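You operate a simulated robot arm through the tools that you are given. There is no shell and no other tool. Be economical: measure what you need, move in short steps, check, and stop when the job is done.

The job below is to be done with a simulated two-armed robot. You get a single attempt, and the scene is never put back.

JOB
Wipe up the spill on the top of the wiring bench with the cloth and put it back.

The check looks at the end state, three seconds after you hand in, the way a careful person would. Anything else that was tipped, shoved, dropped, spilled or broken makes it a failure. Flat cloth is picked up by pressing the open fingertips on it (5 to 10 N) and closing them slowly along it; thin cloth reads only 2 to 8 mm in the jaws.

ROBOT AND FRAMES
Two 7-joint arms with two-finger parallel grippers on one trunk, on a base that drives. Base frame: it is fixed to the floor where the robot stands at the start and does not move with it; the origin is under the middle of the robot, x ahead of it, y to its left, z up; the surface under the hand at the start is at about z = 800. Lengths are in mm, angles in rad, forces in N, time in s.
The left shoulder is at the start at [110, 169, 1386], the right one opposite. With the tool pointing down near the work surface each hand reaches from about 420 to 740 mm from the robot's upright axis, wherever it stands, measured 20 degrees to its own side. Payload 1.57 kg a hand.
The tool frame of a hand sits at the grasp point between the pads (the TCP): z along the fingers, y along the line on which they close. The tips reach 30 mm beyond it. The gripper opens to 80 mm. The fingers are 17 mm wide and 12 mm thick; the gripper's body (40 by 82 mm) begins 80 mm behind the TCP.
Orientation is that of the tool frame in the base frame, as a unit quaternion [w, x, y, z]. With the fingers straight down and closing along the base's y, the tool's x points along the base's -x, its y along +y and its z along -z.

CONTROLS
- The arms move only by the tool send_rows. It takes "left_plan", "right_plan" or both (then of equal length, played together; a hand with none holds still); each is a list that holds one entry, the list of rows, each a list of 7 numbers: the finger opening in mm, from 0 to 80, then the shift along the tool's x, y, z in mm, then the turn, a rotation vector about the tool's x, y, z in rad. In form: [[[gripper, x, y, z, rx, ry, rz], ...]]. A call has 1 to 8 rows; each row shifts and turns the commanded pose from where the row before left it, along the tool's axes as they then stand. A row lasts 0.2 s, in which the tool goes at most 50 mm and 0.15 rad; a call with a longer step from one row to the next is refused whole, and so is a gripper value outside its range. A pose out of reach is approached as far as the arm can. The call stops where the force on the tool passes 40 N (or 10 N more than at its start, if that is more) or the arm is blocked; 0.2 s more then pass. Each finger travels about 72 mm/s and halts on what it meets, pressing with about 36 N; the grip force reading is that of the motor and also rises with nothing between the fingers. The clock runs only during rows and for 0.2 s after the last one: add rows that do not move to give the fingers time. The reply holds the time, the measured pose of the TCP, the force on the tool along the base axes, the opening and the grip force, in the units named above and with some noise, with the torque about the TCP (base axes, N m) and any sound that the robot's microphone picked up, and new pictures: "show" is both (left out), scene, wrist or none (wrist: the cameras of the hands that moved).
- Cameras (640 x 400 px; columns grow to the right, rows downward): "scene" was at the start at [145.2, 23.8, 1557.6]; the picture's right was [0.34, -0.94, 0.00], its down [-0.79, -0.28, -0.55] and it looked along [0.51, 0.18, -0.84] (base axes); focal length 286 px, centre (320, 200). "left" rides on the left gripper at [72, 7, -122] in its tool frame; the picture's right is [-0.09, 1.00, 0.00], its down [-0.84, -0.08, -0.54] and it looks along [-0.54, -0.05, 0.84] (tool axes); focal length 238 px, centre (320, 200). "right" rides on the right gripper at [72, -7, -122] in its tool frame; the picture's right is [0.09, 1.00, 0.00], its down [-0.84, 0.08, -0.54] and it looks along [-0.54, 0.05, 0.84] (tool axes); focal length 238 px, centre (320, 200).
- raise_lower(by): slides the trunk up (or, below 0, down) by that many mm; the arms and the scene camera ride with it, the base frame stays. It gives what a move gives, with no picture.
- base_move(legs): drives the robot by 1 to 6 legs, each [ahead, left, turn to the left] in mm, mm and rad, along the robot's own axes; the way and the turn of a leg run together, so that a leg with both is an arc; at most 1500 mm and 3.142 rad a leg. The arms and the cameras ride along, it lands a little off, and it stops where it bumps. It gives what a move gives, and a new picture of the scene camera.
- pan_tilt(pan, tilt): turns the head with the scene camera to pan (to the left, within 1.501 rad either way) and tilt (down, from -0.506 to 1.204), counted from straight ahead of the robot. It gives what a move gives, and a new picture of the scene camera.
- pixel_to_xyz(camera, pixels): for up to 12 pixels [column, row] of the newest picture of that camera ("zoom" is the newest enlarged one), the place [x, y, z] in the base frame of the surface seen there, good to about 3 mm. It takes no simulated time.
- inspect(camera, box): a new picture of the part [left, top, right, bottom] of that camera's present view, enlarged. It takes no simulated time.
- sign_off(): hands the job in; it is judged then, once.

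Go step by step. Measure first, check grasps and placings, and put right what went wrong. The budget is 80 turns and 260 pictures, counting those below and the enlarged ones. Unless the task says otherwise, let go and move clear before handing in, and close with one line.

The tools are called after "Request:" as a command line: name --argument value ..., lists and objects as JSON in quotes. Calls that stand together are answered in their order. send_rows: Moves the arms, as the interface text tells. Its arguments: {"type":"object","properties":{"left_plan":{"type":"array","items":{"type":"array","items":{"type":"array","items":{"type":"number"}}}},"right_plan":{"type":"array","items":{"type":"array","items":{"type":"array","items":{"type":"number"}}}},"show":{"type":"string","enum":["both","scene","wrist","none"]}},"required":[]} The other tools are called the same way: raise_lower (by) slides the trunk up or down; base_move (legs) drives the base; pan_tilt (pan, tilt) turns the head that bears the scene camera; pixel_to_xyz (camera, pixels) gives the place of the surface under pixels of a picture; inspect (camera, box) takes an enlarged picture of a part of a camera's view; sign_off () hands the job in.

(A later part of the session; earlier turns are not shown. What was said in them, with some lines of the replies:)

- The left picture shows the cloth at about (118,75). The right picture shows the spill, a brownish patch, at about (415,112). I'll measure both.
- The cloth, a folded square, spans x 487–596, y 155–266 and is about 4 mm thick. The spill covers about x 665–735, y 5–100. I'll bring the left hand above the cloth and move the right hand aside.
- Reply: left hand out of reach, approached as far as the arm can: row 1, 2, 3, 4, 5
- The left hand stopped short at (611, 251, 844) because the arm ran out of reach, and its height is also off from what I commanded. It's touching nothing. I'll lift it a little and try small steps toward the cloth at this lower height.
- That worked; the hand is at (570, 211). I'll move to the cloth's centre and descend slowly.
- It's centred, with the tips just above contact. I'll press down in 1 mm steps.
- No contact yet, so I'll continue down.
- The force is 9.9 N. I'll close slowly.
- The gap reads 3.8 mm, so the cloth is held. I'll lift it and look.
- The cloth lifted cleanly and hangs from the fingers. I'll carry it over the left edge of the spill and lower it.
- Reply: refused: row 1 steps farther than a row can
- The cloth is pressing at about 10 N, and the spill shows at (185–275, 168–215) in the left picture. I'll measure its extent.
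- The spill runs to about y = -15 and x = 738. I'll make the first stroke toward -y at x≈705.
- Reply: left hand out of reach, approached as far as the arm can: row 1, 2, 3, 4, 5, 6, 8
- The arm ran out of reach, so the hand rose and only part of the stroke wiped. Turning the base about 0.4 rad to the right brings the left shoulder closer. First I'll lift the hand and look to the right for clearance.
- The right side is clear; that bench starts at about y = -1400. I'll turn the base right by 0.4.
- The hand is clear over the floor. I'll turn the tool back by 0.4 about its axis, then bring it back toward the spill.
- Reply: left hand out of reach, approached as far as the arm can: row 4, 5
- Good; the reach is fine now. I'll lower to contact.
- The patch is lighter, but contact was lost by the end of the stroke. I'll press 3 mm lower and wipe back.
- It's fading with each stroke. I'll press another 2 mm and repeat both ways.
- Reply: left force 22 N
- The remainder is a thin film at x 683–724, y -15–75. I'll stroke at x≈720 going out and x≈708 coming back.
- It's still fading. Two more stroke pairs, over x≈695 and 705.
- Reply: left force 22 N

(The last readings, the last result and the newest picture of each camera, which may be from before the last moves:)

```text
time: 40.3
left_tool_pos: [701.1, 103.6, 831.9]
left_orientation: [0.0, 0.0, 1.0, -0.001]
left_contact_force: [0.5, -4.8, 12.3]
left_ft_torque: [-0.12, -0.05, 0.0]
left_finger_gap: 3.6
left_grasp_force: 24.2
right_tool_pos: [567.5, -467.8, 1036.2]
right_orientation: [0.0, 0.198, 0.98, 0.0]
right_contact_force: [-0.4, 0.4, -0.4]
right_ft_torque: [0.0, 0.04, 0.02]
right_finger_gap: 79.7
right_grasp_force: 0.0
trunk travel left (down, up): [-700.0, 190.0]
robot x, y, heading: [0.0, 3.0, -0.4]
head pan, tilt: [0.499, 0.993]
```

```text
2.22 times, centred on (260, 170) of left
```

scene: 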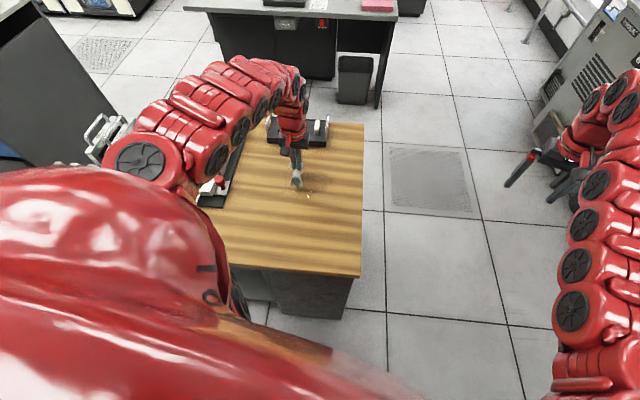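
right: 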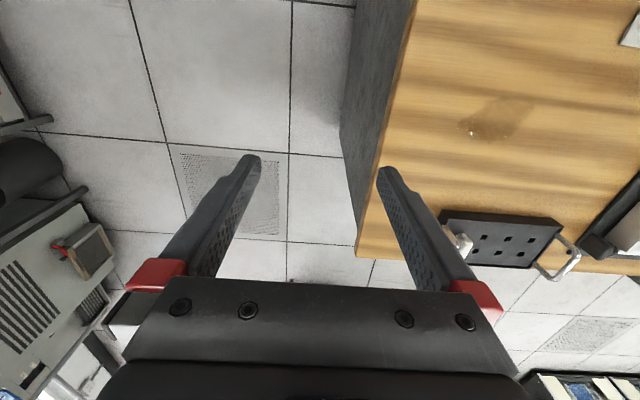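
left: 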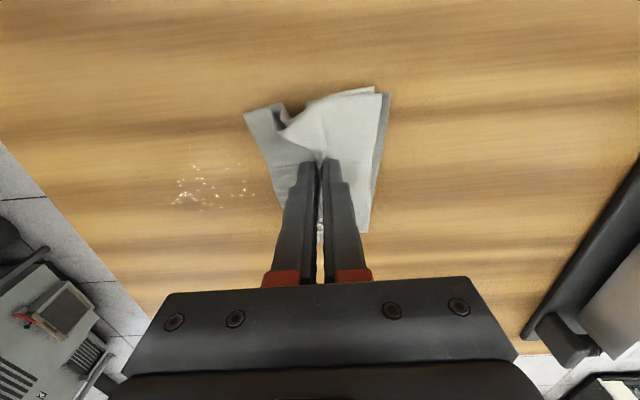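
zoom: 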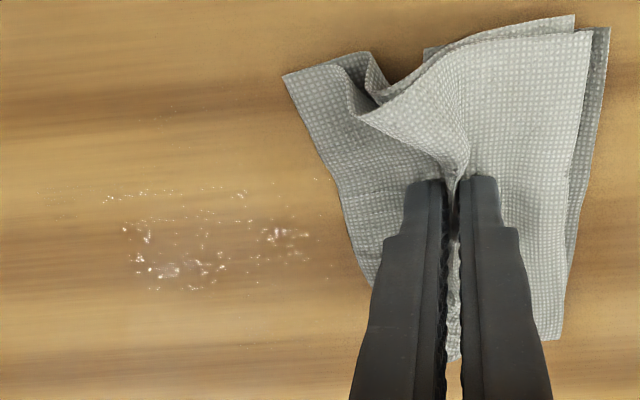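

Only specks remain now, at about (178–245, 165–208). I'll do two more pairs of strokes.

Request:
send_rows --left_plan '[[[0, 7, 0, 0, 0, 0, 0], [0, 0, -20, 0, 0, 0, 0], [0, 0, -20, 0, 0, 0, 0], [0, 0, -20, 0, 0, 0, 0], [0, 0, -20, 0, 0, 0, 0], [0, 0, -20, 0, 0, 0, 0], [0, 0, -20, 0, 0, 0, 0], [0, 0, -25, 0, 0, 0, 0]]]' --show "none"

Request:
send_rows --left_plan '[[[0, -20, 0, 0, 0, 0, 0], [0, 0, 20, 0, 0, 0, 0], [0, 0, 20, 0, 0, 0, 0], [0, 0, 20, 0, 0, 0, 0], [0, 0, 20, 0, 0, 0, 0], [0, 0, 20, 0, 0, 0, 0], [0, 0, 20, 0, 0, 0, 0], [0, 0, 25, 0, 0, 0, 0]]]' --show "none"

Request:
send_rows --left_plan '[[[0, 10, 0, 0, 0, 0, 0], [0, 0, -20, 0, 0, 0, 0], [0, 0, -20, 0, 0, 0, 0], [0, 0, -20, 0, 0, 0, 0], [0, 0, -20, 0, 0, 0, 0], [0, 0, -20, 0, 0, 0, 0], [0, 0, -20, 0, 0, 0, 0], [0, 0, -25, 0, 0, 0, 0]]]' --show "none"

Request:
send_rows --left_plan '[[[0, -16, 0, 0, 0, 0, 0], [0, 0, 20, 0, 0, 0, 0], [0, 0, 20, 0, 0, 0, 0], [0, 0, 20, 0, 0, 0, 0], [0, 0, 20, 0, 0, 0, 0], [0, 0, 20, 0, 0, 0, 0], [0, 0, 20, 0, 0, 0, 0], [0, 0, 25, 0, 0, 0, 0]]]' --show "none"

Request:
inspect --camera "left" --box '[120, 80, 400, 260]'

```text
time: 42.1
left_tool_pos: [694.5, -40.0, 832.2]
left_orientation: [0.001, 0.0, 1.0, 0.0]
left_contact_force: [0.2, 7.0, 16.5]
left_ft_torque: [0.34, -0.06, 0.02]
left_finger_gap: 3.6
left_grasp_force: 24.5
right_tool_pos: [565.6, -467.0, 1036.4]
right_orientation: [0.001, 0.198, 0.98, 0.0]
right_contact_force: [0.2, 0.4, 0.6]
right_ft_torque: [0.01, -0.01, 0.01]
right_finger_gap: 80.1
right_grasp_force: 0.0
trunk travel left (down, up): [-700.0, 190.0]
robot x, y, heading: [-0.1, 2.4, -0.401]
head pan, tilt: [0.499, 0.993]
```

```text
time: 43.9
left_tool_pos: [713.7, 104.9, 832.5]
left_orientation: [0.0, -0.001, 1.0, 0.0]
left_contact_force: [0.1, -5.6, 13.7]
left_ft_torque: [-0.08, -0.04, -0.03]
left_finger_gap: 3.6
left_grasp_force: 25.1
right_tool_pos: [566.3, -467.6, 1036.5]
right_orientation: [0.001, 0.198, 0.98, 0.001]
right_contact_force: [-0.4, 0.4, -0.4]
right_ft_torque: [0.01, 0.02, 0.01]
right_finger_gap: 79.9
right_grasp_force: 0.0
trunk travel left (down, up): [-700.0, 190.0]
robot x, y, heading: [0.2, 0.5, -0.398]
head pan, tilt: [0.499, 0.993]
```

```text
time: 45.7
left_tool_pos: [704.3, -41.0, 832.5]
left_orientation: [0.001, -0.002, 1.0, 0.0]
left_contact_force: [-0.8, 5.3, 13.2]
left_ft_torque: [0.24, 0.02, 0.03]
left_finger_gap: 3.5
left_grasp_force: 24.4
right_tool_pos: [566.8, -467.8, 1036.2]
right_orientation: [-0.001, 0.199, 0.98, 0.0]
right_contact_force: [-0.5, 0.6, -0.1]
right_ft_torque: [-0.01, 0.0, 0.0]
right_finger_gap: 79.8
right_grasp_force: 0.0
trunk travel left (down, up): [-700.0, 190.0]
robot x, y, heading: [0.4, 2.5, -0.4]
head pan, tilt: [0.499, 0.993]
```

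```text
time: 47.5
left_tool_pos: [722.0, 103.6, 832.4]
left_orientation: [0.001, 0.0, 1.0, 0.0]
left_contact_force: [0.1, -7.0, 16.3]
left_ft_torque: [-0.15, -0.05, 0.02]
left_finger_gap: 3.5
left_grasp_force: 24.4
right_tool_pos: [566.5, -468.0, 1036.9]
right_orientation: [0.002, 0.199, 0.98, 0.001]
right_contact_force: [-0.4, -1.0, -0.5]
right_ft_torque: [0.02, -0.04, 0.0]
right_finger_gap: 80.0
right_grasp_force: 0.1
trunk travel left (down, up): [-700.0, 190.0]
robot x, y, heading: [-2.9, 1.0, -0.4]
head pan, tilt: [0.499, 0.993]
```

```text
2.22 times, centred on (260, 170) of left
```

zoom: 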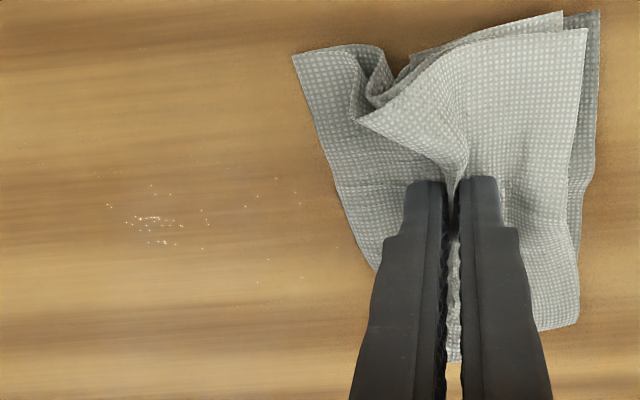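

Just a few specks are left, near zoom (150,220). Two more pairs should clear them.

Request:
send_rows --left_plan '[[[0, 10, 0, 0, 0, 0, 0], [0, 0, -20, 0, 0, 0, 0], [0, 0, -20, 0, 0, 0, 0], [0, 0, -20, 0, 0, 0, 0], [0, 0, -20, 0, 0, 0, 0], [0, 0, -20, 0, 0, 0, 0], [0, 0, -20, 0, 0, 0, 0], [0, 0, -25, 0, 0, 0, 0]]]' --show "none"

Request:
send_rows --left_plan '[[[0, 8, 0, 0, 0, 0, 0], [0, 0, 20, 0, 0, 0, 0], [0, 0, 20, 0, 0, 0, 0], [0, 0, 20, 0, 0, 0, 0], [0, 0, 20, 0, 0, 0, 0], [0, 0, 20, 0, 0, 0, 0], [0, 0, 20, 0, 0, 0, 0], [0, 0, 25, 0, 0, 0, 0]]]' --show "none"

Request:
send_rows --left_plan '[[[0, 10, 0, 0, 0, 0, 0], [0, 0, -20, 0, 0, 0, 0], [0, 0, -20, 0, 0, 0, 0], [0, 0, -20, 0, 0, 0, 0], [0, 0, -20, 0, 0, 0, 0], [0, 0, -20, 0, 0, 0, 0], [0, 0, -20, 0, 0, 0, 0], [0, 0, -25, 0, 0, 0, 0]]]' --show "none"

Request:
send_rows --left_plan '[[[0, -10, 0, 0, 0, 0, 0], [0, 0, 20, 0, 0, 0, 0], [0, 0, 20, 0, 0, 0, 0], [0, 0, 20, 0, 0, 0, 0], [0, 0, 20, 0, 0, 0, 0], [0, 0, 20, 0, 0, 0, 0], [0, 0, 20, 0, 0, 0, 0], [0, 0, 25, 0, 0, 0, 0]]]' --show "none"

Request:
inspect --camera "left" --box '[120, 80, 400, 260]'

```text
time: 49.3
left_tool_pos: [710.5, -41.0, 833.0]
left_orientation: [0.0, -0.001, 1.0, 0.0]
left_contact_force: [-0.1, 4.6, 12.6]
left_ft_torque: [0.24, -0.02, -0.02]
left_finger_gap: 3.5
left_grasp_force: 24.1
right_tool_pos: [566.2, -467.5, 1036.4]
right_orientation: [0.001, 0.198, 0.98, 0.0]
right_contact_force: [0.3, 0.7, -0.2]
right_ft_torque: [0.01, -0.01, 0.0]
right_finger_gap: 80.1
right_grasp_force: 0.0
trunk travel left (down, up): [-700.0, 190.0]
robot x, y, heading: [-3.2, 2.6, -0.405]
head pan, tilt: [0.499, 0.993]
```

```text
time: 51.1
left_tool_pos: [701.8, 104.1, 832.3]
left_orientation: [0.001, -0.001, 1.0, -0.001]
left_contact_force: [0.9, -6.2, 13.4]
left_ft_torque: [-0.11, -0.01, -0.02]
left_finger_gap: 3.5
left_grasp_force: 24.4
right_tool_pos: [567.3, -467.8, 1036.5]
right_orientation: [0.0, 0.199, 0.98, 0.0]
right_contact_force: [0.5, -0.2, 0.6]
right_ft_torque: [0.0, -0.01, 0.0]
right_finger_gap: 79.9
right_grasp_force: 0.1
trunk travel left (down, up): [-700.0, 190.0]
robot x, y, heading: [-4.4, -1.5, -0.404]
head pan, tilt: [0.499, 0.993]
```

```text
time: 52.9
left_tool_pos: [693.1, -40.8, 833.2]
left_orientation: [0.001, 0.0, 1.0, -0.001]
left_contact_force: [-0.7, 6.7, 18.1]
left_ft_torque: [0.37, -0.02, 0.0]
left_finger_gap: 3.6
left_grasp_force: 24.5
right_tool_pos: [566.5, -467.9, 1037.0]
right_orientation: [0.002, 0.199, 0.98, 0.001]
right_contact_force: [-0.5, 1.1, 0.5]
right_ft_torque: [-0.01, -0.05, 0.01]
right_finger_gap: 79.8
right_grasp_force: 0.0
trunk travel left (down, up): [-700.0, 190.0]
robot x, y, heading: [-2.2, -0.1, -0.397]
head pan, tilt: [0.499, 0.993]
```

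```text
time: 54.7
left_tool_pos: [702.8, 105.0, 831.7]
left_orientation: [0.0, 0.0, 1.0, 0.0]
left_contact_force: [0.0, -7.3, 17.0]
left_ft_torque: [-0.16, -0.01, 0.0]
left_finger_gap: 3.5
left_grasp_force: 24.0
right_tool_pos: [566.2, -468.1, 1035.9]
right_orientation: [0.001, 0.199, 0.98, 0.001]
right_contact_force: [0.4, 0.0, 0.7]
right_ft_torque: [0.02, -0.03, -0.01]
right_finger_gap: 80.0
right_grasp_force: 0.0
trunk travel left (down, up): [-700.0, 190.0]
robot x, y, heading: [1.3, -0.2, -0.396]
head pan, tilt: [0.499, 0.993]
```

```text
2.22 times, centred on (260, 170) of left
```

zoom: 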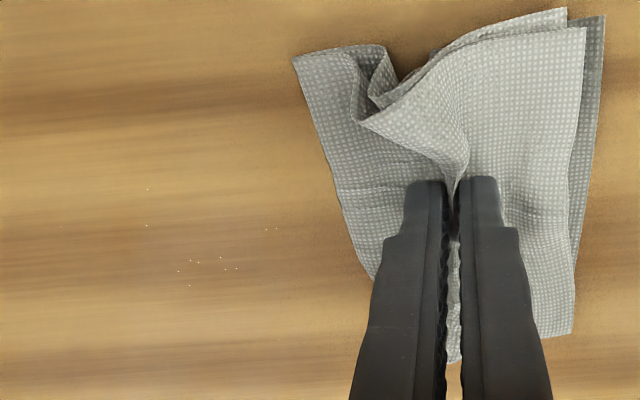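

Almost clean. One final double pass, then I'll lift and look at the whole area.

Request:
send_rows --left_plan '[[[0, -10, 0, 0, 0, 0, 0], [0, 0, -20, 0, 0, 0, 0], [0, 0, -20, 0, 0, 0, 0], [0, 0, -20, 0, 0, 0, 0], [0, 0, -20, 0, 0, 0, 0], [0, 0, -20, 0, 0, 0, 0], [0, 0, -20, 0, 0, 0, 0], [0, 0, -25, 0, 0, 0, 0]]]' --show "none"

Request:
send_rows --left_plan '[[[0, 6, 0, 0, 0, 0, 0], [0, 0, 20, 0, 0, 0, 0], [0, 0, 20, 0, 0, 0, 0], [0, 0, 20, 0, 0, 0, 0], [0, 0, 20, 0, 0, 0, 0], [0, 0, 20, 0, 0, 0, 0], [0, 0, 20, 0, 0, 0, 0], [0, 0, 25, 0, 0, 0, 0]]]' --show "none"

Request:
send_rows --left_plan '[[[0, -15, 0, 0, 0, 0, 0], [0, 0, -20, 0, 0, 0, 0], [0, 0, -20, 0, 0, 0, 0], [0, 0, -20, 0, 0, 0, 0], [0, 0, -20, 0, 0, 0, 0], [0, 0, -20, 0, 0, 0, 0], [0, 0, -20, 0, 0, 0, 0], [0, 0, -25, 0, 0, 0, 0]]]' --show "none"

Request:
send_rows --left_plan '[[[0, 20, 0, 0, 0, 0, 0], [0, 0, 20, 0, 0, 0, 0], [0, 0, 20, 0, 0, 0, 0], [0, 0, 20, 0, 0, 0, 0], [0, 0, 20, 0, 0, 0, 0], [0, 0, 20, 0, 0, 0, 0], [0, 0, 20, 0, 0, 0, 0], [0, 0, 25, 0, 0, 0, 0]]]' --show "none"

Request:
send_rows --left_plan '[[[0, 0, 0, -20, 0, 0, 0], [0, 0, 0, -20, 0, 0, 0], [0, 20, 20, -10, 0, 0, 0], [0, 25, 25, 0, 0, 0, 0], [0, 25, 25, 0, 0, 0, 0], [0, 0, 0, 0, 0, 0, 0]]]'

Request:
inspect --camera "left" --box '[60, 120, 340, 300]'

```text
time: 56.5
left_tool_pos: [713.8, -40.8, 831.7]
left_orientation: [0.001, -0.001, 1.0, 0.001]
left_contact_force: [0.3, 7.4, 18.5]
left_ft_torque: [0.32, 0.01, 0.0]
left_finger_gap: 3.7
left_grasp_force: 24.9
right_tool_pos: [566.3, -468.1, 1037.0]
right_orientation: [0.0, 0.198, 0.98, 0.0]
right_contact_force: [-0.2, -0.3, -0.1]
right_ft_torque: [0.01, 0.02, -0.02]
right_finger_gap: 80.1
right_grasp_force: 0.0
trunk travel left (down, up): [-700.0, 190.0]
robot x, y, heading: [0.3, 2.8, -0.401]
head pan, tilt: [0.499, 0.993]
```

```text
time: 58.3
left_tool_pos: [707.2, 104.9, 832.8]
left_orientation: [0.0, -0.001, 1.0, 0.0]
left_contact_force: [0.2, -5.6, 14.2]
left_ft_torque: [-0.11, 0.0, -0.02]
left_finger_gap: 3.4
left_grasp_force: 24.3
right_tool_pos: [567.0, -467.7, 1037.0]
right_orientation: [0.0, 0.198, 0.98, 0.0]
right_contact_force: [0.5, 0.9, -0.5]
right_ft_torque: [-0.03, 0.01, 0.01]
right_finger_gap: 80.0
right_grasp_force: 0.1
trunk travel left (down, up): [-700.0, 190.0]
robot x, y, heading: [-3.0, 0.5, -0.399]
head pan, tilt: [0.499, 0.993]
```

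```text
time: 60.1
left_tool_pos: [722.3, -41.5, 832.3]
left_orientation: [0.001, -0.001, 1.0, 0.0]
left_contact_force: [1.3, 6.8, 16.5]
left_ft_torque: [0.34, -0.09, -0.02]
left_finger_gap: 3.6
left_grasp_force: 24.5
right_tool_pos: [566.2, -468.2, 1036.8]
right_orientation: [0.001, 0.198, 0.98, 0.0]
right_contact_force: [-0.2, -0.9, 0.5]
right_ft_torque: [-0.02, 0.04, -0.03]
right_finger_gap: 80.0
right_grasp_force: 0.0
trunk travel left (down, up): [-700.0, 190.0]
robot x, y, heading: [-1.1, -2.3, -0.397]
head pan, tilt: [0.499, 0.993]
```

```text
time: 61.9
left_tool_pos: [700.4, 104.6, 832.5]
left_orientation: [0.001, -0.001, 1.0, 0.0]
left_contact_force: [0.7, -6.9, 15.1]
left_ft_torque: [-0.16, -0.01, -0.01]
left_finger_gap: 3.7
left_grasp_force: 24.3
right_tool_pos: [566.2, -468.7, 1036.0]
right_orientation: [0.001, 0.199, 0.98, 0.001]
right_contact_force: [0.6, -0.2, 0.6]
right_ft_torque: [-0.05, 0.01, -0.03]
right_finger_gap: 80.2
right_grasp_force: 0.1
trunk travel left (down, up): [-700.0, 190.0]
robot x, y, heading: [4.1, 0.4, -0.402]
head pan, tilt: [0.499, 0.993]
```

```text
time: 63.3
left_tool_pos: [670.2, 177.4, 844.3]
left_orientation: [-0.001, -0.001, 1.0, 0.0]
left_contact_force: [-0.1, 0.0, 0.5]
left_ft_torque: [0.01, -0.01, -0.03]
left_finger_gap: 3.6
left_grasp_force: 24.1
left hand out of reach, approached as far as the arm can: row 3, 4, 5
right_tool_pos: [567.4, -468.2, 1034.8]
right_orientation: [0.0, 0.199, 0.98, -0.001]
right_contact_force: [0.2, 0.2, 1.2]
right_ft_torque: [0.0, -0.01, -0.01]
right_finger_gap: 79.8
right_grasp_force: 0.1
trunk travel left (down, up): [-700.0, 190.0]
robot x, y, heading: [2.8, 1.7, -0.402]
head pan, tilt: [0.499, 0.993]
```

scene: 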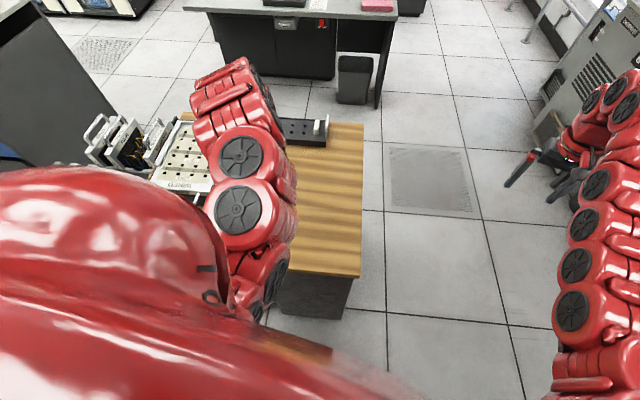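
left: 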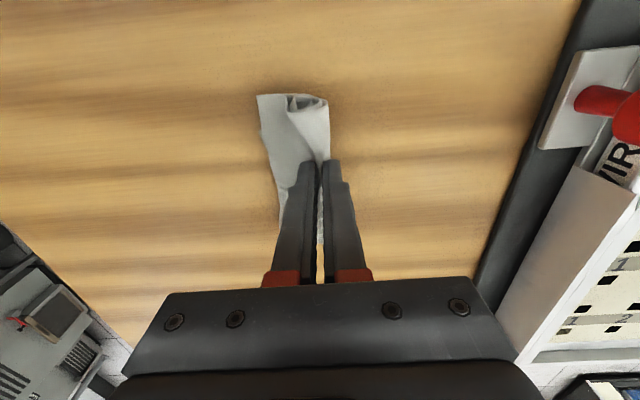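

```text
2.22 times, centred on (200, 210) of left
```

zoom: 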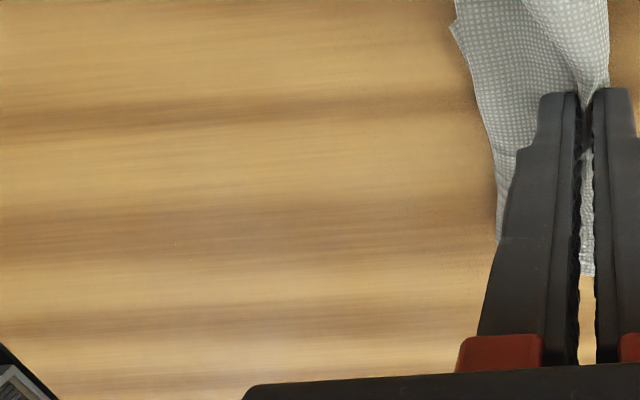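

The bench is clean. Before turning back I must move away from the wired panel, so I'll go right and up.

Request:
send_rows --left_plan '[[[0, -10, -40, 0, 0, 0, 0], [0, 0, -40, -20, 0, 0, 0], [0, 0, -40, -20, 0, 0, 0], [0, 0, -40, -20, 0, 0, 0], [0, 0, -40, 0, 0, 0, 0], [0, 0, -40, 0, 0, 0, 0], [0, 0, 0, 0, 0, 0, 0]]]' --show "none"

Request:
send_rows --left_plan '[[[0, 10, -40, 0, 0, 0, 0], [0, 10, -40, 0, 0, 0, 0], [0, 0, 0, 0, 0, 0, 0.134], [0, 0, 0, 0, 0, 0, 0.134], [0, 0, 0, 0, 0, 0, 0.134], [0, 0, 0, 0, 0, 0, 0]]]'

```text
time: 64.9
left_tool_pos: [680.2, -64.4, 903.5]
left_orientation: [-0.002, -0.002, 1.0, -0.001]
left_contact_force: [-0.5, -1.2, -1.1]
left_ft_torque: [-0.02, 0.02, 0.0]
left_finger_gap: 3.6
left_grasp_force: 24.7
right_tool_pos: [568.4, -467.5, 1034.4]
right_orientation: [0.001, 0.199, 0.98, 0.0]
right_contact_force: [-0.5, -0.1, 0.2]
right_ft_torque: [0.01, 0.0, 0.0]
right_finger_gap: 79.9
right_grasp_force: 0.2
trunk travel left (down, up): [-700.0, 190.0]
robot x, y, heading: [-2.2, -1.1, -0.394]
head pan, tilt: [0.499, 0.993]
```

```text
time: 66.3
left_tool_pos: [661.0, -144.5, 902.8]
left_orientation: [0.001, 0.199, 0.98, 0.0]
left_contact_force: [-0.6, 0.1, 0.3]
left_ft_torque: [-0.01, 0.05, 0.04]
left_finger_gap: 3.7
left_grasp_force: 24.4
right_tool_pos: [566.6, -468.3, 1036.2]
right_orientation: [-0.001, 0.199, 0.98, 0.0]
right_contact_force: [0.2, 0.1, -0.2]
right_ft_torque: [-0.02, 0.02, 0.01]
right_finger_gap: 80.2
right_grasp_force: 0.0
trunk travel left (down, up): [-700.0, 190.0]
robot x, y, heading: [1.0, -0.4, -0.398]
head pan, tilt: [0.499, 0.993]
```

scene: 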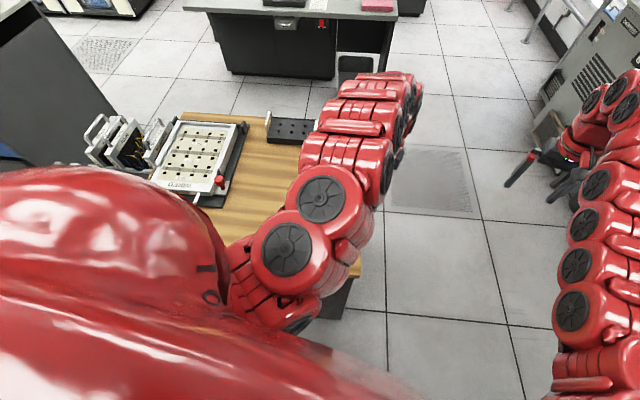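
left: 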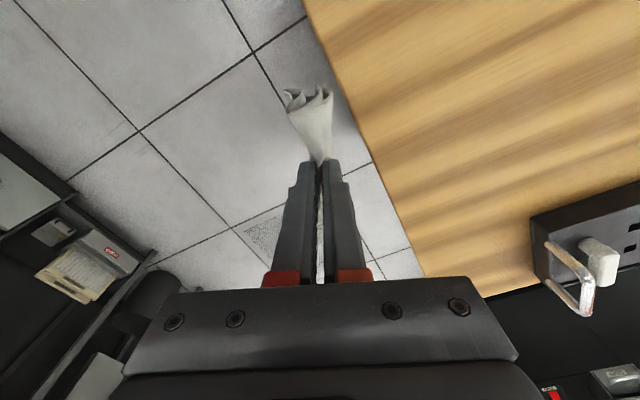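

Clear. I'll turn the base back.

Request:
base_move --legs '[[0, 0, 0.4]]'

Request:
pan_tilt --pan 0.346 --tilt 0.993

```text
time: 67.9
left_tool_pos: [663.8, 126.0, 903.8]
left_orientation: [0.0, 0.0, 1.0, 0.001]
left_contact_force: [-0.5, -0.8, -0.9]
left_ft_torque: [0.03, 0.0, -0.02]
left_finger_gap: 3.6
left_grasp_force: 24.9
right_tool_pos: [706.6, -208.3, 1035.1]
right_orientation: [-0.001, -0.002, 1.0, 0.001]
right_contact_force: [0.8, 0.2, 0.3]
right_ft_torque: [0.0, 0.01, 0.0]
right_finger_gap: 79.9
right_grasp_force: 0.0
trunk travel left (down, up): [-700.0, 190.0]
robot x, y, heading: [-1.0, -0.3, 0.007]
head pan, tilt: [0.499, 0.993]
```

scene: 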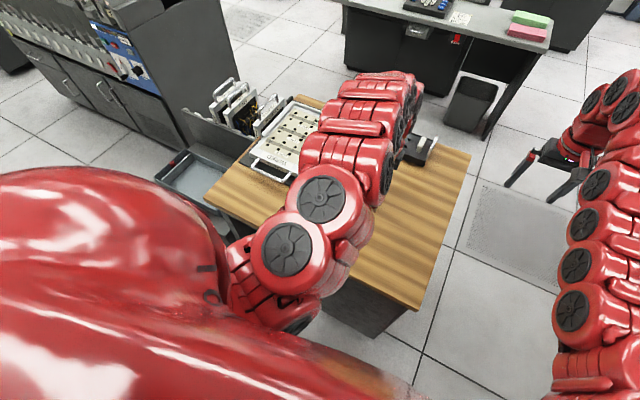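

```text
time: 68.6
left_tool_pos: [663.9, 126.1, 902.9]
left_orientation: [-0.001, -0.001, 1.0, 0.0]
left_contact_force: [-0.5, -0.1, -0.7]
left_ft_torque: [0.0, -0.01, 0.0]
left_finger_gap: 3.5
left_grasp_force: 24.6
right_tool_pos: [707.2, -208.5, 1034.2]
right_orientation: [-0.001, -0.001, 1.0, -0.001]
right_contact_force: [-0.2, -0.1, 0.2]
right_ft_torque: [-0.01, 0.0, -0.01]
right_finger_gap: 79.8
right_grasp_force: 0.1
trunk travel left (down, up): [-700.0, 190.0]
robot x, y, heading: [-1.3, -2.4, 0.002]
head pan, tilt: [0.346, 0.993]
```

scene: 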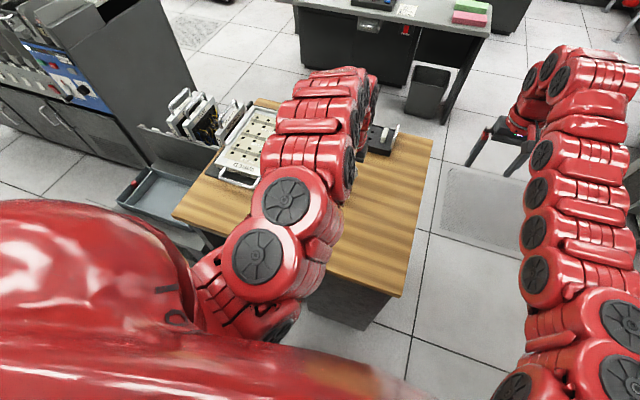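

Back at heading 0. I'll carry the cloth to its original place.

Request:
send_rows --left_plan '[[[0, 20, 21, 4, 0, 0, 0], [0, 20, 21, 4, 0, 0, 0], [0, 20, 21, 4, 0, 0, 0], [0, 20, 22, 4, 0, 0, 0], [0, 20, 0, 12, 0, 0, 0], [0, 23, 0, 10, 0, 0, 0], [0, 0, 0, 15, 0, 0, 0], [0, 0, 0, 0, 0, 0, 0]]]'

```text
time: 70.1
left_tool_pos: [595.7, 213.4, 834.4]
left_orientation: [0.005, 0.001, 1.0, 0.0]
left_contact_force: [-3.6, 2.9, 32.8]
left_ft_torque: [0.0, 0.1, -0.02]
left_finger_gap: 3.7
left_grasp_force: 25.0
left hand out of reach, approached as far as the arm can: row 2, 3, 4, 5, 6
right_tool_pos: [704.1, -207.7, 1036.0]
right_orientation: [0.001, -0.002, 1.0, 0.0]
right_contact_force: [0.6, -0.2, -0.6]
right_ft_torque: [0.02, -0.02, 0.04]
right_finger_gap: 79.9
right_grasp_force: 0.0
trunk travel left (down, up): [-700.0, 190.0]
robot x, y, heading: [-0.8, -0.4, 0.002]
head pan, tilt: [0.346, 0.993]
stopped in row 7 (left hand): the force on the tool passed its limit at 66 N (the readings are from after the stop); the commanded pose is now the measured one
```

scene: 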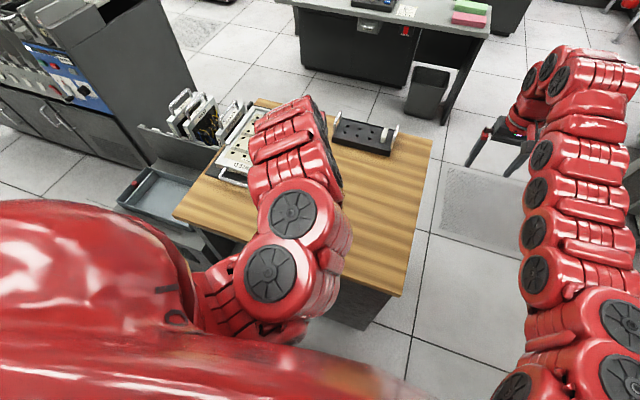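
left: 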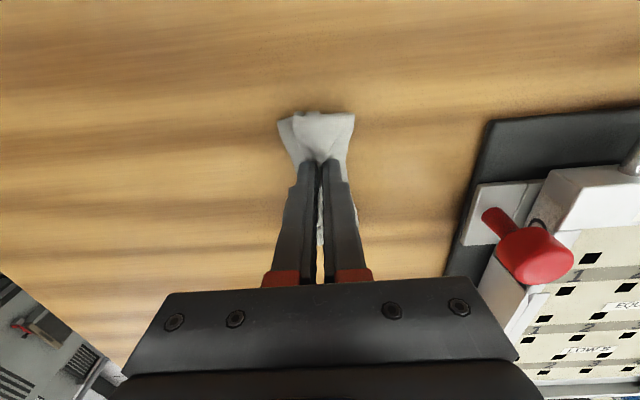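

The arm's elbow is in a different posture, and it sank onto the bench when it got out of reach. I'll lift a bit and retry with small steps.

Request:
send_rows --left_plan '[[[0, 0, 0, -15, 0, 0, 0], [0, -10, 0, -15, 0, 0, 0], [0, 0, 0, 0, 0, 0, 0]]]' --show "none"

Request:
send_rows --left_plan '[[[0, 10, 0, 0, 0, 0, 0], [0, 10, 0, 0, 0, 0, 0], [0, 0, 0, 0, 0, 0, 0]]]' --show "wrist"

```text
time: 70.9
left_tool_pos: [610.7, 214.9, 859.4]
left_orientation: [0.001, 0.0, 1.0, 0.0]
left_contact_force: [-0.1, -0.1, -0.7]
left_ft_torque: [0.02, 0.03, -0.02]
left_finger_gap: 3.5
left_grasp_force: 24.8
left hand out of reach, approached as far as the arm can: row 1
right_tool_pos: [706.5, -207.9, 1034.3]
right_orientation: [0.0, -0.002, 1.0, 0.0]
right_contact_force: [-0.6, -0.3, 0.6]
right_ft_torque: [-0.01, 0.01, -0.01]
right_finger_gap: 80.0
right_grasp_force: 0.1
trunk travel left (down, up): [-700.0, 190.0]
robot x, y, heading: [0.7, 3.2, 0.005]
head pan, tilt: [0.346, 0.993]
```

```text
time: 71.7
left_tool_pos: [602.9, 214.6, 850.6]
left_orientation: [0.002, 0.0, 1.0, 0.001]
left_contact_force: [0.6, 0.1, 0.0]
left_ft_torque: [-0.01, 0.01, -0.01]
left_finger_gap: 3.5
left_grasp_force: 24.7
left hand out of reach, approached as far as the arm can: row 1, 2
right_tool_pos: [705.8, -209.0, 1034.9]
right_orientation: [-0.001, -0.002, 1.0, 0.0]
right_contact_force: [0.5, 0.3, -0.3]
right_ft_torque: [-0.03, -0.03, 0.02]
right_finger_gap: 79.8
right_grasp_force: 0.0
trunk travel left (down, up): [-700.0, 190.0]
robot x, y, heading: [-0.7, -1.0, 0.005]
head pan, tilt: [0.346, 0.993]
```

left: 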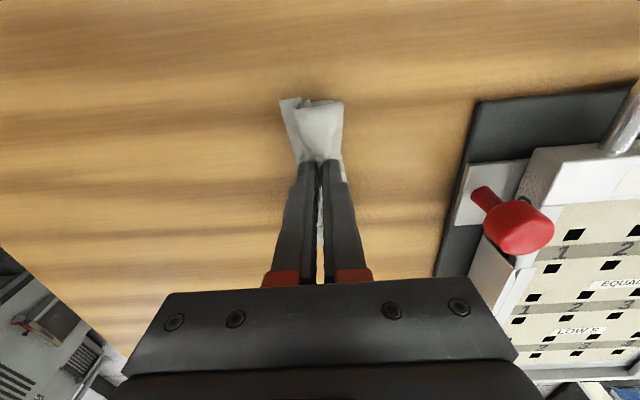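

This posture hits its inner reach limit. Raising the trunk increases the shoulder-to-hand distance, so I'll do that and then lower the hand.

Request:
raise_lower --by 120

Request:
send_rows --left_plan '[[[0, 0, 0, 25, 0, 0, 0], [0, 0, 0, 25, 0, 0, 0], [0, 10, 0, 25, 0, 0, 0], [0, 10, 0, 15, 0, 0, 0], [0, 0, 0, 0, 0, 0, 0]]]'

```text
time: 73.2
left_tool_pos: [604.1, 215.3, 970.3]
left_orientation: [0.002, 0.0, 1.0, 0.0]
left_contact_force: [0.8, -0.7, 0.0]
left_ft_torque: [0.01, 0.01, 0.03]
left_finger_gap: 3.4
left_grasp_force: 24.1
right_tool_pos: [706.2, -207.8, 1155.3]
right_orientation: [-0.001, -0.002, 1.0, 0.001]
right_contact_force: [1.3, -0.1, 0.2]
right_ft_torque: [-0.01, 0.0, 0.01]
right_finger_gap: 80.2
right_grasp_force: 0.1
trunk travel left (down, up): [-820.0, 70.0]
robot x, y, heading: [0.3, -0.6, 0.006]
head pan, tilt: [0.346, 0.993]
```

```text
time: 74.4
left_tool_pos: [584.2, 214.9, 880.1]
left_orientation: [0.002, 0.0, 1.0, -0.001]
left_contact_force: [-0.4, -0.4, -0.4]
left_ft_torque: [0.0, 0.02, -0.02]
left_finger_gap: 3.3
left_grasp_force: 24.3
right_tool_pos: [706.4, -208.3, 1154.8]
right_orientation: [-0.002, -0.002, 1.0, 0.001]
right_contact_force: [0.1, 0.3, 0.5]
right_ft_torque: [0.01, -0.02, 0.01]
right_finger_gap: 80.0
right_grasp_force: 0.1
trunk travel left (down, up): [-820.0, 70.0]
robot x, y, heading: [1.6, -3.7, 0.002]
head pan, tilt: [0.346, 0.993]
```

scene: 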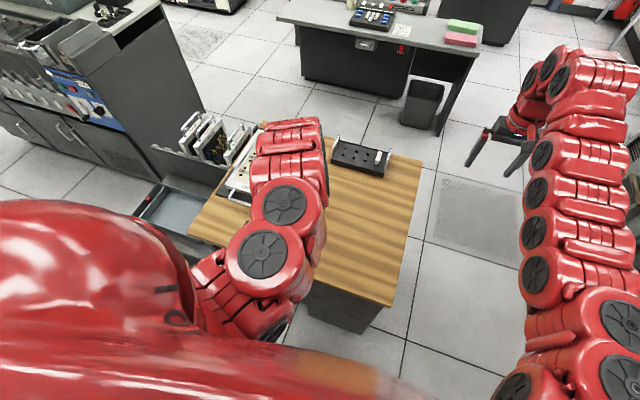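
left: 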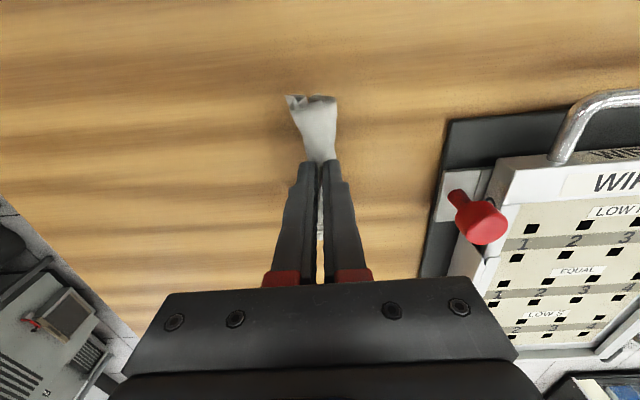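

Reach works now. I'll move to x≈541 and lower to just above contact.

Request:
send_rows --left_plan '[[[0, 15, -2, 0, 0, 0, 0], [0, 15, -2, 0, 0, 0, 0], [0, 13, 0, 0, 0, 0, 0], [0, 0, 0, 15, 0, 0, 0], [0, 0, 0, 15, 0, 0, 0], [0, 0, 0, 10, 0, 0, 0], [0, 0, 0, 0, 0, 0, 0]]]' --show "wrist"

```text
time: 76.0
left_tool_pos: [542.4, 211.0, 840.5]
left_orientation: [0.003, 0.0, 1.0, 0.001]
left_contact_force: [0.3, -0.4, 2.9]
left_ft_torque: [-0.01, 0.01, 0.03]
left_finger_gap: 3.5
left_grasp_force: 24.2
right_tool_pos: [706.1, -209.0, 1155.8]
right_orientation: [-0.001, -0.002, 1.0, 0.0]
right_contact_force: [-0.5, -0.1, -0.3]
right_ft_torque: [0.0, -0.03, 0.01]
right_finger_gap: 79.9
right_grasp_force: 0.2
trunk travel left (down, up): [-820.0, 70.0]
robot x, y, heading: [1.6, -2.0, 0.005]
head pan, tilt: [0.346, 0.993]
```

left: 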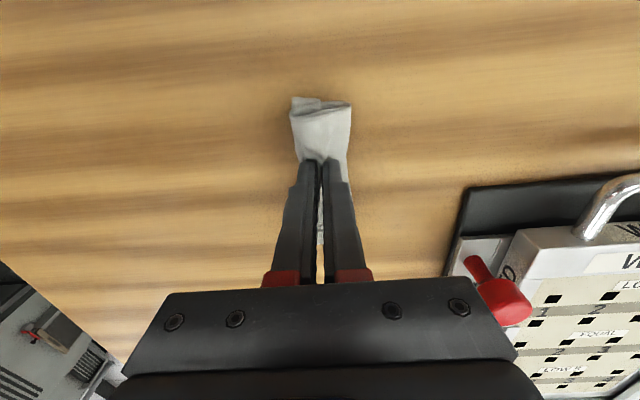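

The flaps are curled under after the squash. Short strokes in place spread them during wiping, so I'll do those gently.

Request:
send_rows --left_plan '[[[0, 0, 0, 2, 0, 0, 0], [0, 0, -20, 0, 0, 0, 0], [0, 0, -20, 0, 0, 0, 0], [0, 0, -20, 0, 0, 0, 0], [0, 0, -20, 0, 0, 0, 0], [0, 0, -20, 0, 0, 0, 0], [0, 0, 0, 0, 0, 0, 0]]]' --show "wrist"

Request:
send_rows --left_plan '[[[0, 0, 0, 2, 0, 0, 0], [0, 0, 20, 0, 0, 0, 0], [0, 0, 20, 0, 0, 0, 0], [0, 0, 20, 0, 0, 0, 0], [0, 0, 20, 0, 0, 0, 0], [0, 0, 20, 0, 0, 0, 0], [0, 0, 0, 0, 0, 0, 0]]]' --show "wrist"

```text
time: 77.6
left_tool_pos: [542.2, 113.1, 838.1]
left_orientation: [0.001, 0.0, 1.0, 0.0]
left_contact_force: [-0.8, 0.5, 1.9]
left_ft_torque: [0.02, -0.03, -0.02]
left_finger_gap: 3.7
left_grasp_force: 25.2
right_tool_pos: [705.8, -207.2, 1155.4]
right_orientation: [-0.001, -0.002, 1.0, 0.0]
right_contact_force: [-0.2, -0.2, 0.4]
right_ft_torque: [-0.01, 0.0, -0.01]
right_finger_gap: 80.0
right_grasp_force: 0.1
trunk travel left (down, up): [-820.0, 70.0]
robot x, y, heading: [0.5, -2.2, 0.003]
head pan, tilt: [0.346, 0.993]
```

left: 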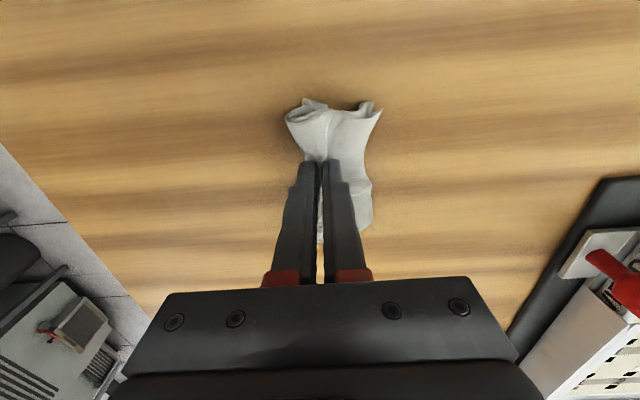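

```text
time: 79.2
left_tool_pos: [543.7, 211.5, 836.7]
left_orientation: [0.002, 0.0, 1.0, 0.001]
left_contact_force: [0.4, -0.7, 0.8]
left_ft_torque: [0.04, 0.0, -0.01]
left_finger_gap: 3.4
left_grasp_force: 24.2
right_tool_pos: [705.7, -209.2, 1155.1]
right_orientation: [0.0, -0.001, 1.0, -0.001]
right_contact_force: [0.2, 0.3, -0.2]
right_ft_torque: [0.02, 0.02, -0.02]
right_finger_gap: 80.2
right_grasp_force: 0.0
trunk travel left (down, up): [-820.0, 70.0]
robot x, y, heading: [-1.6, -1.8, 0.006]
head pan, tilt: [0.346, 0.993]
```

left: 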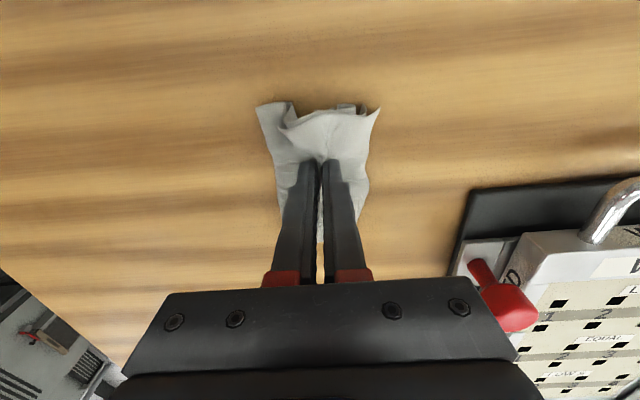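

That's working. I'll repeat slightly lower, adding a small stroke in x.

Request:
send_rows --left_plan '[[[0, 0, -20, 2, 0, 0, 0], [0, 0, -20, 0, 0, 0, 0], [0, 0, -20, 0, 0, 0, 0], [0, 0, -20, 0, 0, 0, 0], [0, 0, 20, 1, 0, 0, 0], [0, 0, 20, 0, 0, 0, 0], [0, 0, 20, 0, 0, 0, 0], [0, 0, 20, 0, 0, 0, 0]]]' --show "wrist"

Request:
send_rows --left_plan '[[[0, -15, 0, 0, 0, 0, 0], [0, -15, 0, 0, 0, 0, 0], [0, -15, 0, 0, 0, 0, 0], [0, 15, 0, 0, 0, 0, 0], [0, 15, 0, 0, 0, 0, 0], [0, 15, 0, 0, 0, 0, 0], [0, 0, 0, 0, 0, 0, 0]]]' --show "wrist"

```text
time: 81.0
left_tool_pos: [542.5, 211.5, 834.9]
left_orientation: [0.003, 0.001, 1.0, 0.0]
left_contact_force: [0.5, -1.4, 5.4]
left_ft_torque: [-0.09, 0.0, 0.01]
left_finger_gap: 3.5
left_grasp_force: 24.3
right_tool_pos: [706.3, -208.3, 1156.7]
right_orientation: [0.0, -0.002, 1.0, 0.0]
right_contact_force: [0.3, 0.1, 0.1]
right_ft_torque: [0.01, 0.0, -0.02]
right_finger_gap: 80.1
right_grasp_force: 0.0
trunk travel left (down, up): [-820.0, 70.0]
robot x, y, heading: [-1.1, 2.2, 0.002]
head pan, tilt: [0.346, 0.993]
```

left: 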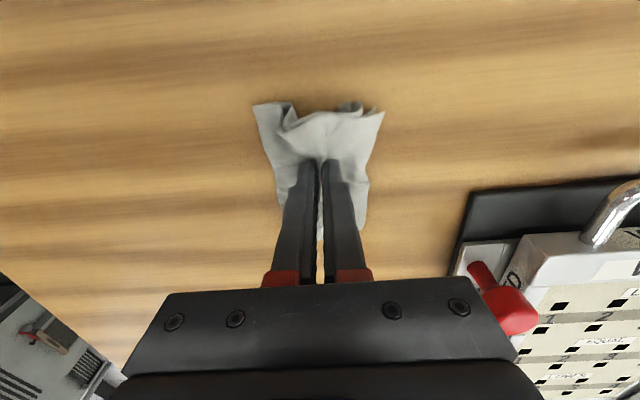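

```text
time: 82.6
left_tool_pos: [543.5, 210.3, 834.0]
left_orientation: [0.002, 0.0, 1.0, 0.0]
left_contact_force: [3.0, -0.7, 11.0]
left_ft_torque: [0.0, -0.07, -0.01]
left_finger_gap: 3.6
left_grasp_force: 24.3
right_tool_pos: [705.5, -207.9, 1156.0]
right_orientation: [0.0, -0.002, 1.0, 0.0]
right_contact_force: [0.7, 0.7, -0.2]
right_ft_torque: [-0.03, -0.01, 0.0]
right_finger_gap: 80.0
right_grasp_force: 0.1
trunk travel left (down, up): [-820.0, 70.0]
robot x, y, heading: [-0.2, -1.0, -0.001]
head pan, tilt: [0.346, 0.993]
```

left: 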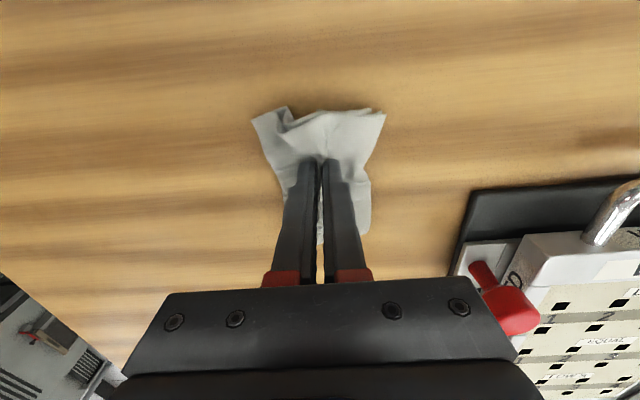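

Well spread. I'll open slowly against the cloth to smooth out the pinch, then lift straight up.

Request:
send_rows --left_plan '[[[6, 0, 0, 0, 0, 0, 0], [12, 0, 0, 0, 0, 0, 0], [18, 0, 0, 0, 0, 0, 0], [24, 0, 0, 0, 0, 0, 0], [30, 0, 0, 0, 0, 0, 0], [38, 0, 0, 0, 0, 0, 0], [46, 0, 0, 0, 0, 0, 0], [46, 0, 0, 0, 0, 0, 0]]]' --show "wrist"

Request:
send_rows --left_plan '[[[46, 0, 0, -10, 0, 0, 0], [46, 0, 0, -20, 0, 0, 0], [46, 0, 0, -20, 0, 0, 0], [46, 0, 0, 0, 0, 0, 0]]]' --show "wrist"

```text
time: 84.4
left_tool_pos: [541.9, 211.9, 833.6]
left_orientation: [0.002, 0.0, 1.0, 0.002]
left_contact_force: [-0.8, 0.6, 1.9]
left_ft_torque: [0.03, 0.0, 0.01]
left_finger_gap: 44.8
left_grasp_force: 0.0
right_tool_pos: [707.3, -208.0, 1154.6]
right_orientation: [0.0, -0.002, 1.0, 0.0]
right_contact_force: [-0.7, -0.3, -0.2]
right_ft_torque: [0.0, 0.0, 0.02]
right_finger_gap: 80.1
right_grasp_force: 0.0
trunk travel left (down, up): [-820.0, 70.0]
robot x, y, heading: [0.7, -3.1, 0.001]
head pan, tilt: [0.346, 0.993]
```

left: 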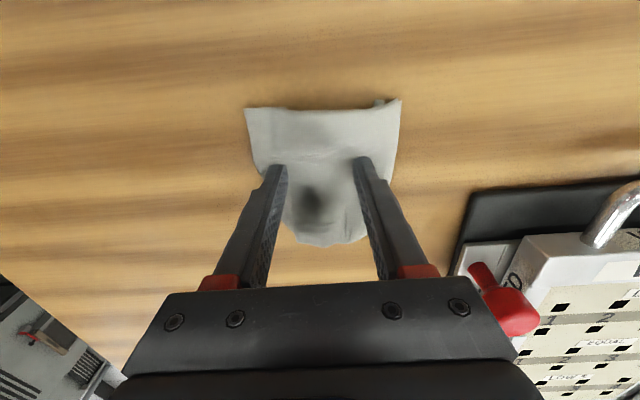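

```text
time: 85.4
left_tool_pos: [543.6, 212.6, 882.4]
left_orientation: [0.002, 0.0, 1.0, 0.0]
left_contact_force: [-0.3, -0.6, 0.5]
left_ft_torque: [0.02, -0.01, 0.01]
left_finger_gap: 45.8
left_grasp_force: 0.0
right_tool_pos: [706.5, -208.1, 1154.9]
right_orientation: [-0.001, -0.002, 1.0, -0.001]
right_contact_force: [0.1, -0.3, 0.4]
right_ft_torque: [0.04, -0.02, -0.01]
right_finger_gap: 80.4
right_grasp_force: 0.0
trunk travel left (down, up): [-820.0, 70.0]
robot x, y, heading: [1.0, 2.0, 0.002]
head pan, tilt: [0.346, 0.993]
```

left: 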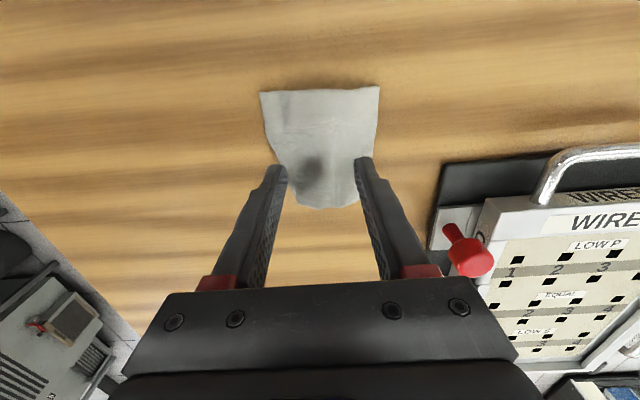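

The cloth is released and lies nearly flat. I'll lift higher and measure it.

Request:
send_rows --left_plan '[[[60, 0, 0, -25, 0, 0, 0], [60, -25, 0, -25, 0, 0, 0], [60, -30, 0, 0, 0, 0, 0], [60, -30, 0, 0, 0, 0, 0], [60, 0, 0, 0, 0, 0, 0]]]'

Request:
inspect --camera "left" --box '[160, 0, 480, 200]'

```text
time: 86.6
left_tool_pos: [629.1, 210.5, 908.1]
left_orientation: [0.001, 0.0, 1.0, -0.001]
left_contact_force: [0.0, 0.3, -0.8]
left_ft_torque: [0.01, 0.01, 0.0]
left_finger_gap: 60.3
left_grasp_force: 0.0
left hand out of reach, approached as far as the arm can: row 1
right_tool_pos: [706.1, -208.4, 1156.5]
right_orientation: [0.0, -0.002, 1.0, 0.0]
right_contact_force: [0.5, -0.9, -0.6]
right_ft_torque: [0.0, -0.01, 0.03]
right_finger_gap: 79.8
right_grasp_force: 0.0
trunk travel left (down, up): [-820.0, 70.0]
robot x, y, heading: [-3.7, -2.4, 0.004]
head pan, tilt: [0.346, 0.993]
```

scene: 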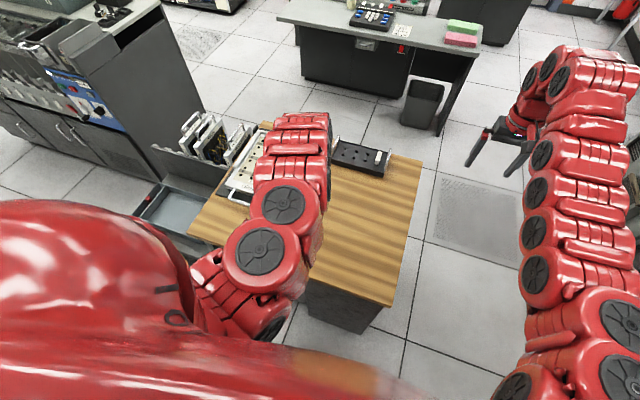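
left: 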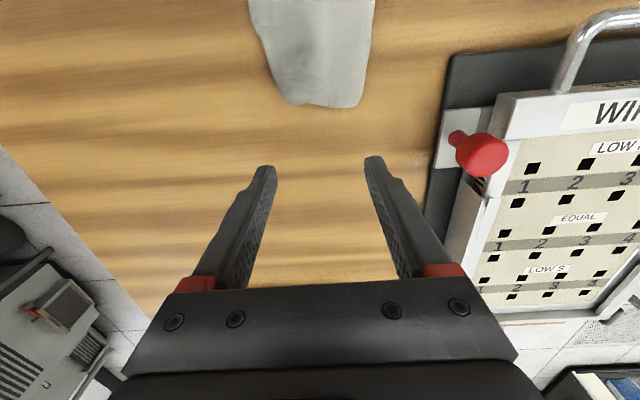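

```text
2.00 times, centred on (320, 100) of left
```

zoom: 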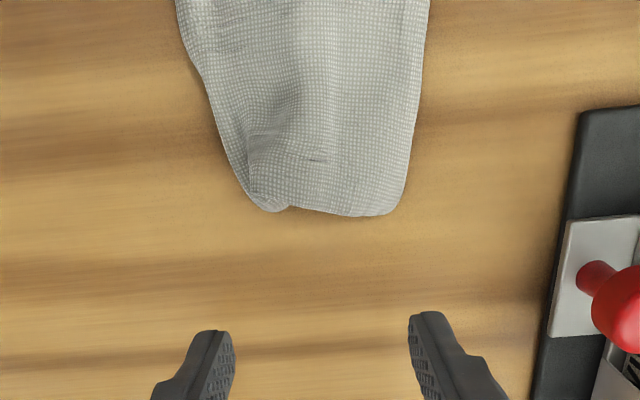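

Request:
pixel_to_xyz --camera "left" --pixels '[[250, 3], [374, 3], [284, 96], [355, 106], [262, 40], [369, 50], [305, 75], [320, 40], [300, 40]]'

```text
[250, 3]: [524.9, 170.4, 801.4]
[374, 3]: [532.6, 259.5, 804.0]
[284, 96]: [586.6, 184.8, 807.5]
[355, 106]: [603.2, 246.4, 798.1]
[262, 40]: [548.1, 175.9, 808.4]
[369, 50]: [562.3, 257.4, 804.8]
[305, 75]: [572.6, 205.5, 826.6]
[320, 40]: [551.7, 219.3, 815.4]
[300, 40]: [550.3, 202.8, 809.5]
```

The cloth is back in its original footprint, at about x ≤ 603, y 170–260. I'll retract the hand to +x and up for a final look at the whole bench.

Request:
send_rows --left_plan '[[[60, -20, -20, -40, 0, 0, 0], [60, -10, -30, -35, 0, 0, 0], [60, 0, -40, -20, 0, 0, 0], [60, 0, -45, 0, 0, 0, 0], [60, 0, -45, 0, 0, 0, 0], [60, 0, 0, 0, 0, 0, 0]]]'

Request:
inspect --camera "scene" --box '[160, 80, 460, 310]'

Request:
inspect --camera "left" --box '[0, 0, 640, 300]'

```text
time: 88.0
left_tool_pos: [660.2, 33.6, 1003.4]
left_orientation: [0.002, -0.001, 1.0, -0.001]
left_contact_force: [0.4, 0.2, 1.0]
left_ft_torque: [-0.05, 0.02, -0.02]
left_finger_gap: 60.2
left_grasp_force: 0.0
right_tool_pos: [705.9, -207.1, 1155.2]
right_orientation: [0.0, -0.001, 1.0, 0.0]
right_contact_force: [-0.1, -0.5, -0.7]
right_ft_torque: [0.0, 0.04, 0.02]
right_finger_gap: 80.0
right_grasp_force: 0.0
trunk travel left (down, up): [-820.0, 70.0]
robot x, y, heading: [0.6, 0.9, 0.004]
head pan, tilt: [0.346, 0.993]
```

scene: 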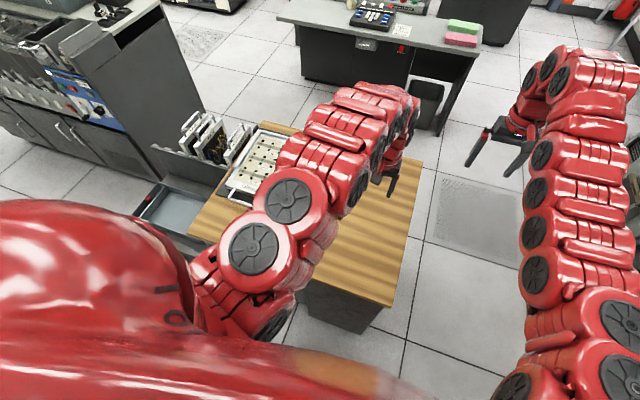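
left: 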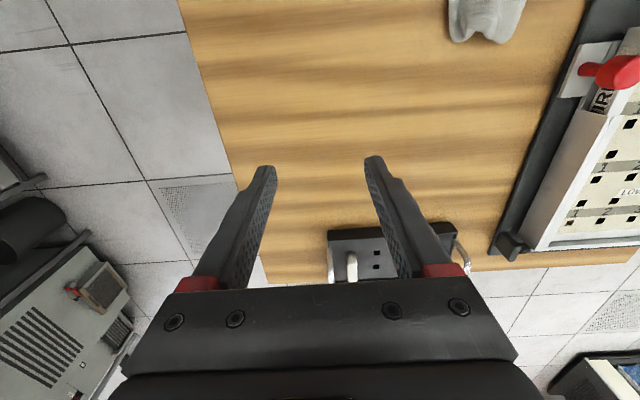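

```text
1.74 times, centred on (310, 195) of scene
```

zoom: 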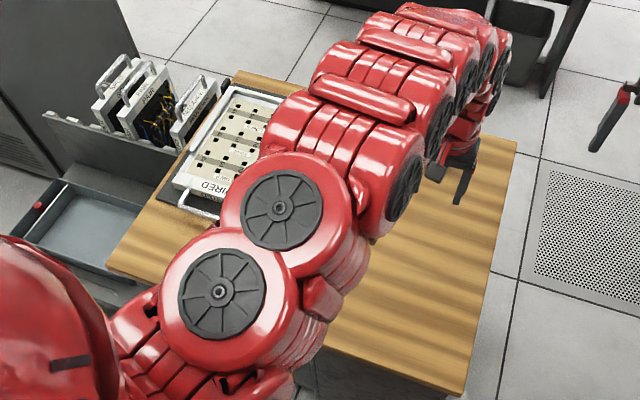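

```text
1.00 times, centred on (320, 150) of left (not enlarged: the box is as wide or as high as the picture)
```

zoom: 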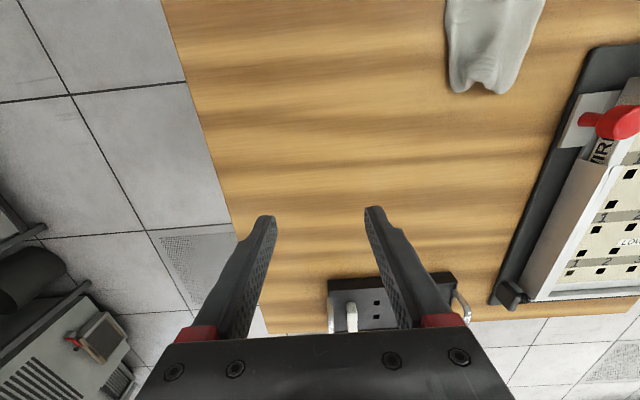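

The bench is clean at the spill site, the cloth lies back in its place, and both hands are empty and clear. The other items look undisturbed, so I'm handing in.

Request:
sign_off

```text
The job is handed in.
```

The spill is wiped up, and the cloth is back in its original spot, about 15 mm off and slightly rumpled; nothing else on the bench looks disturbed.
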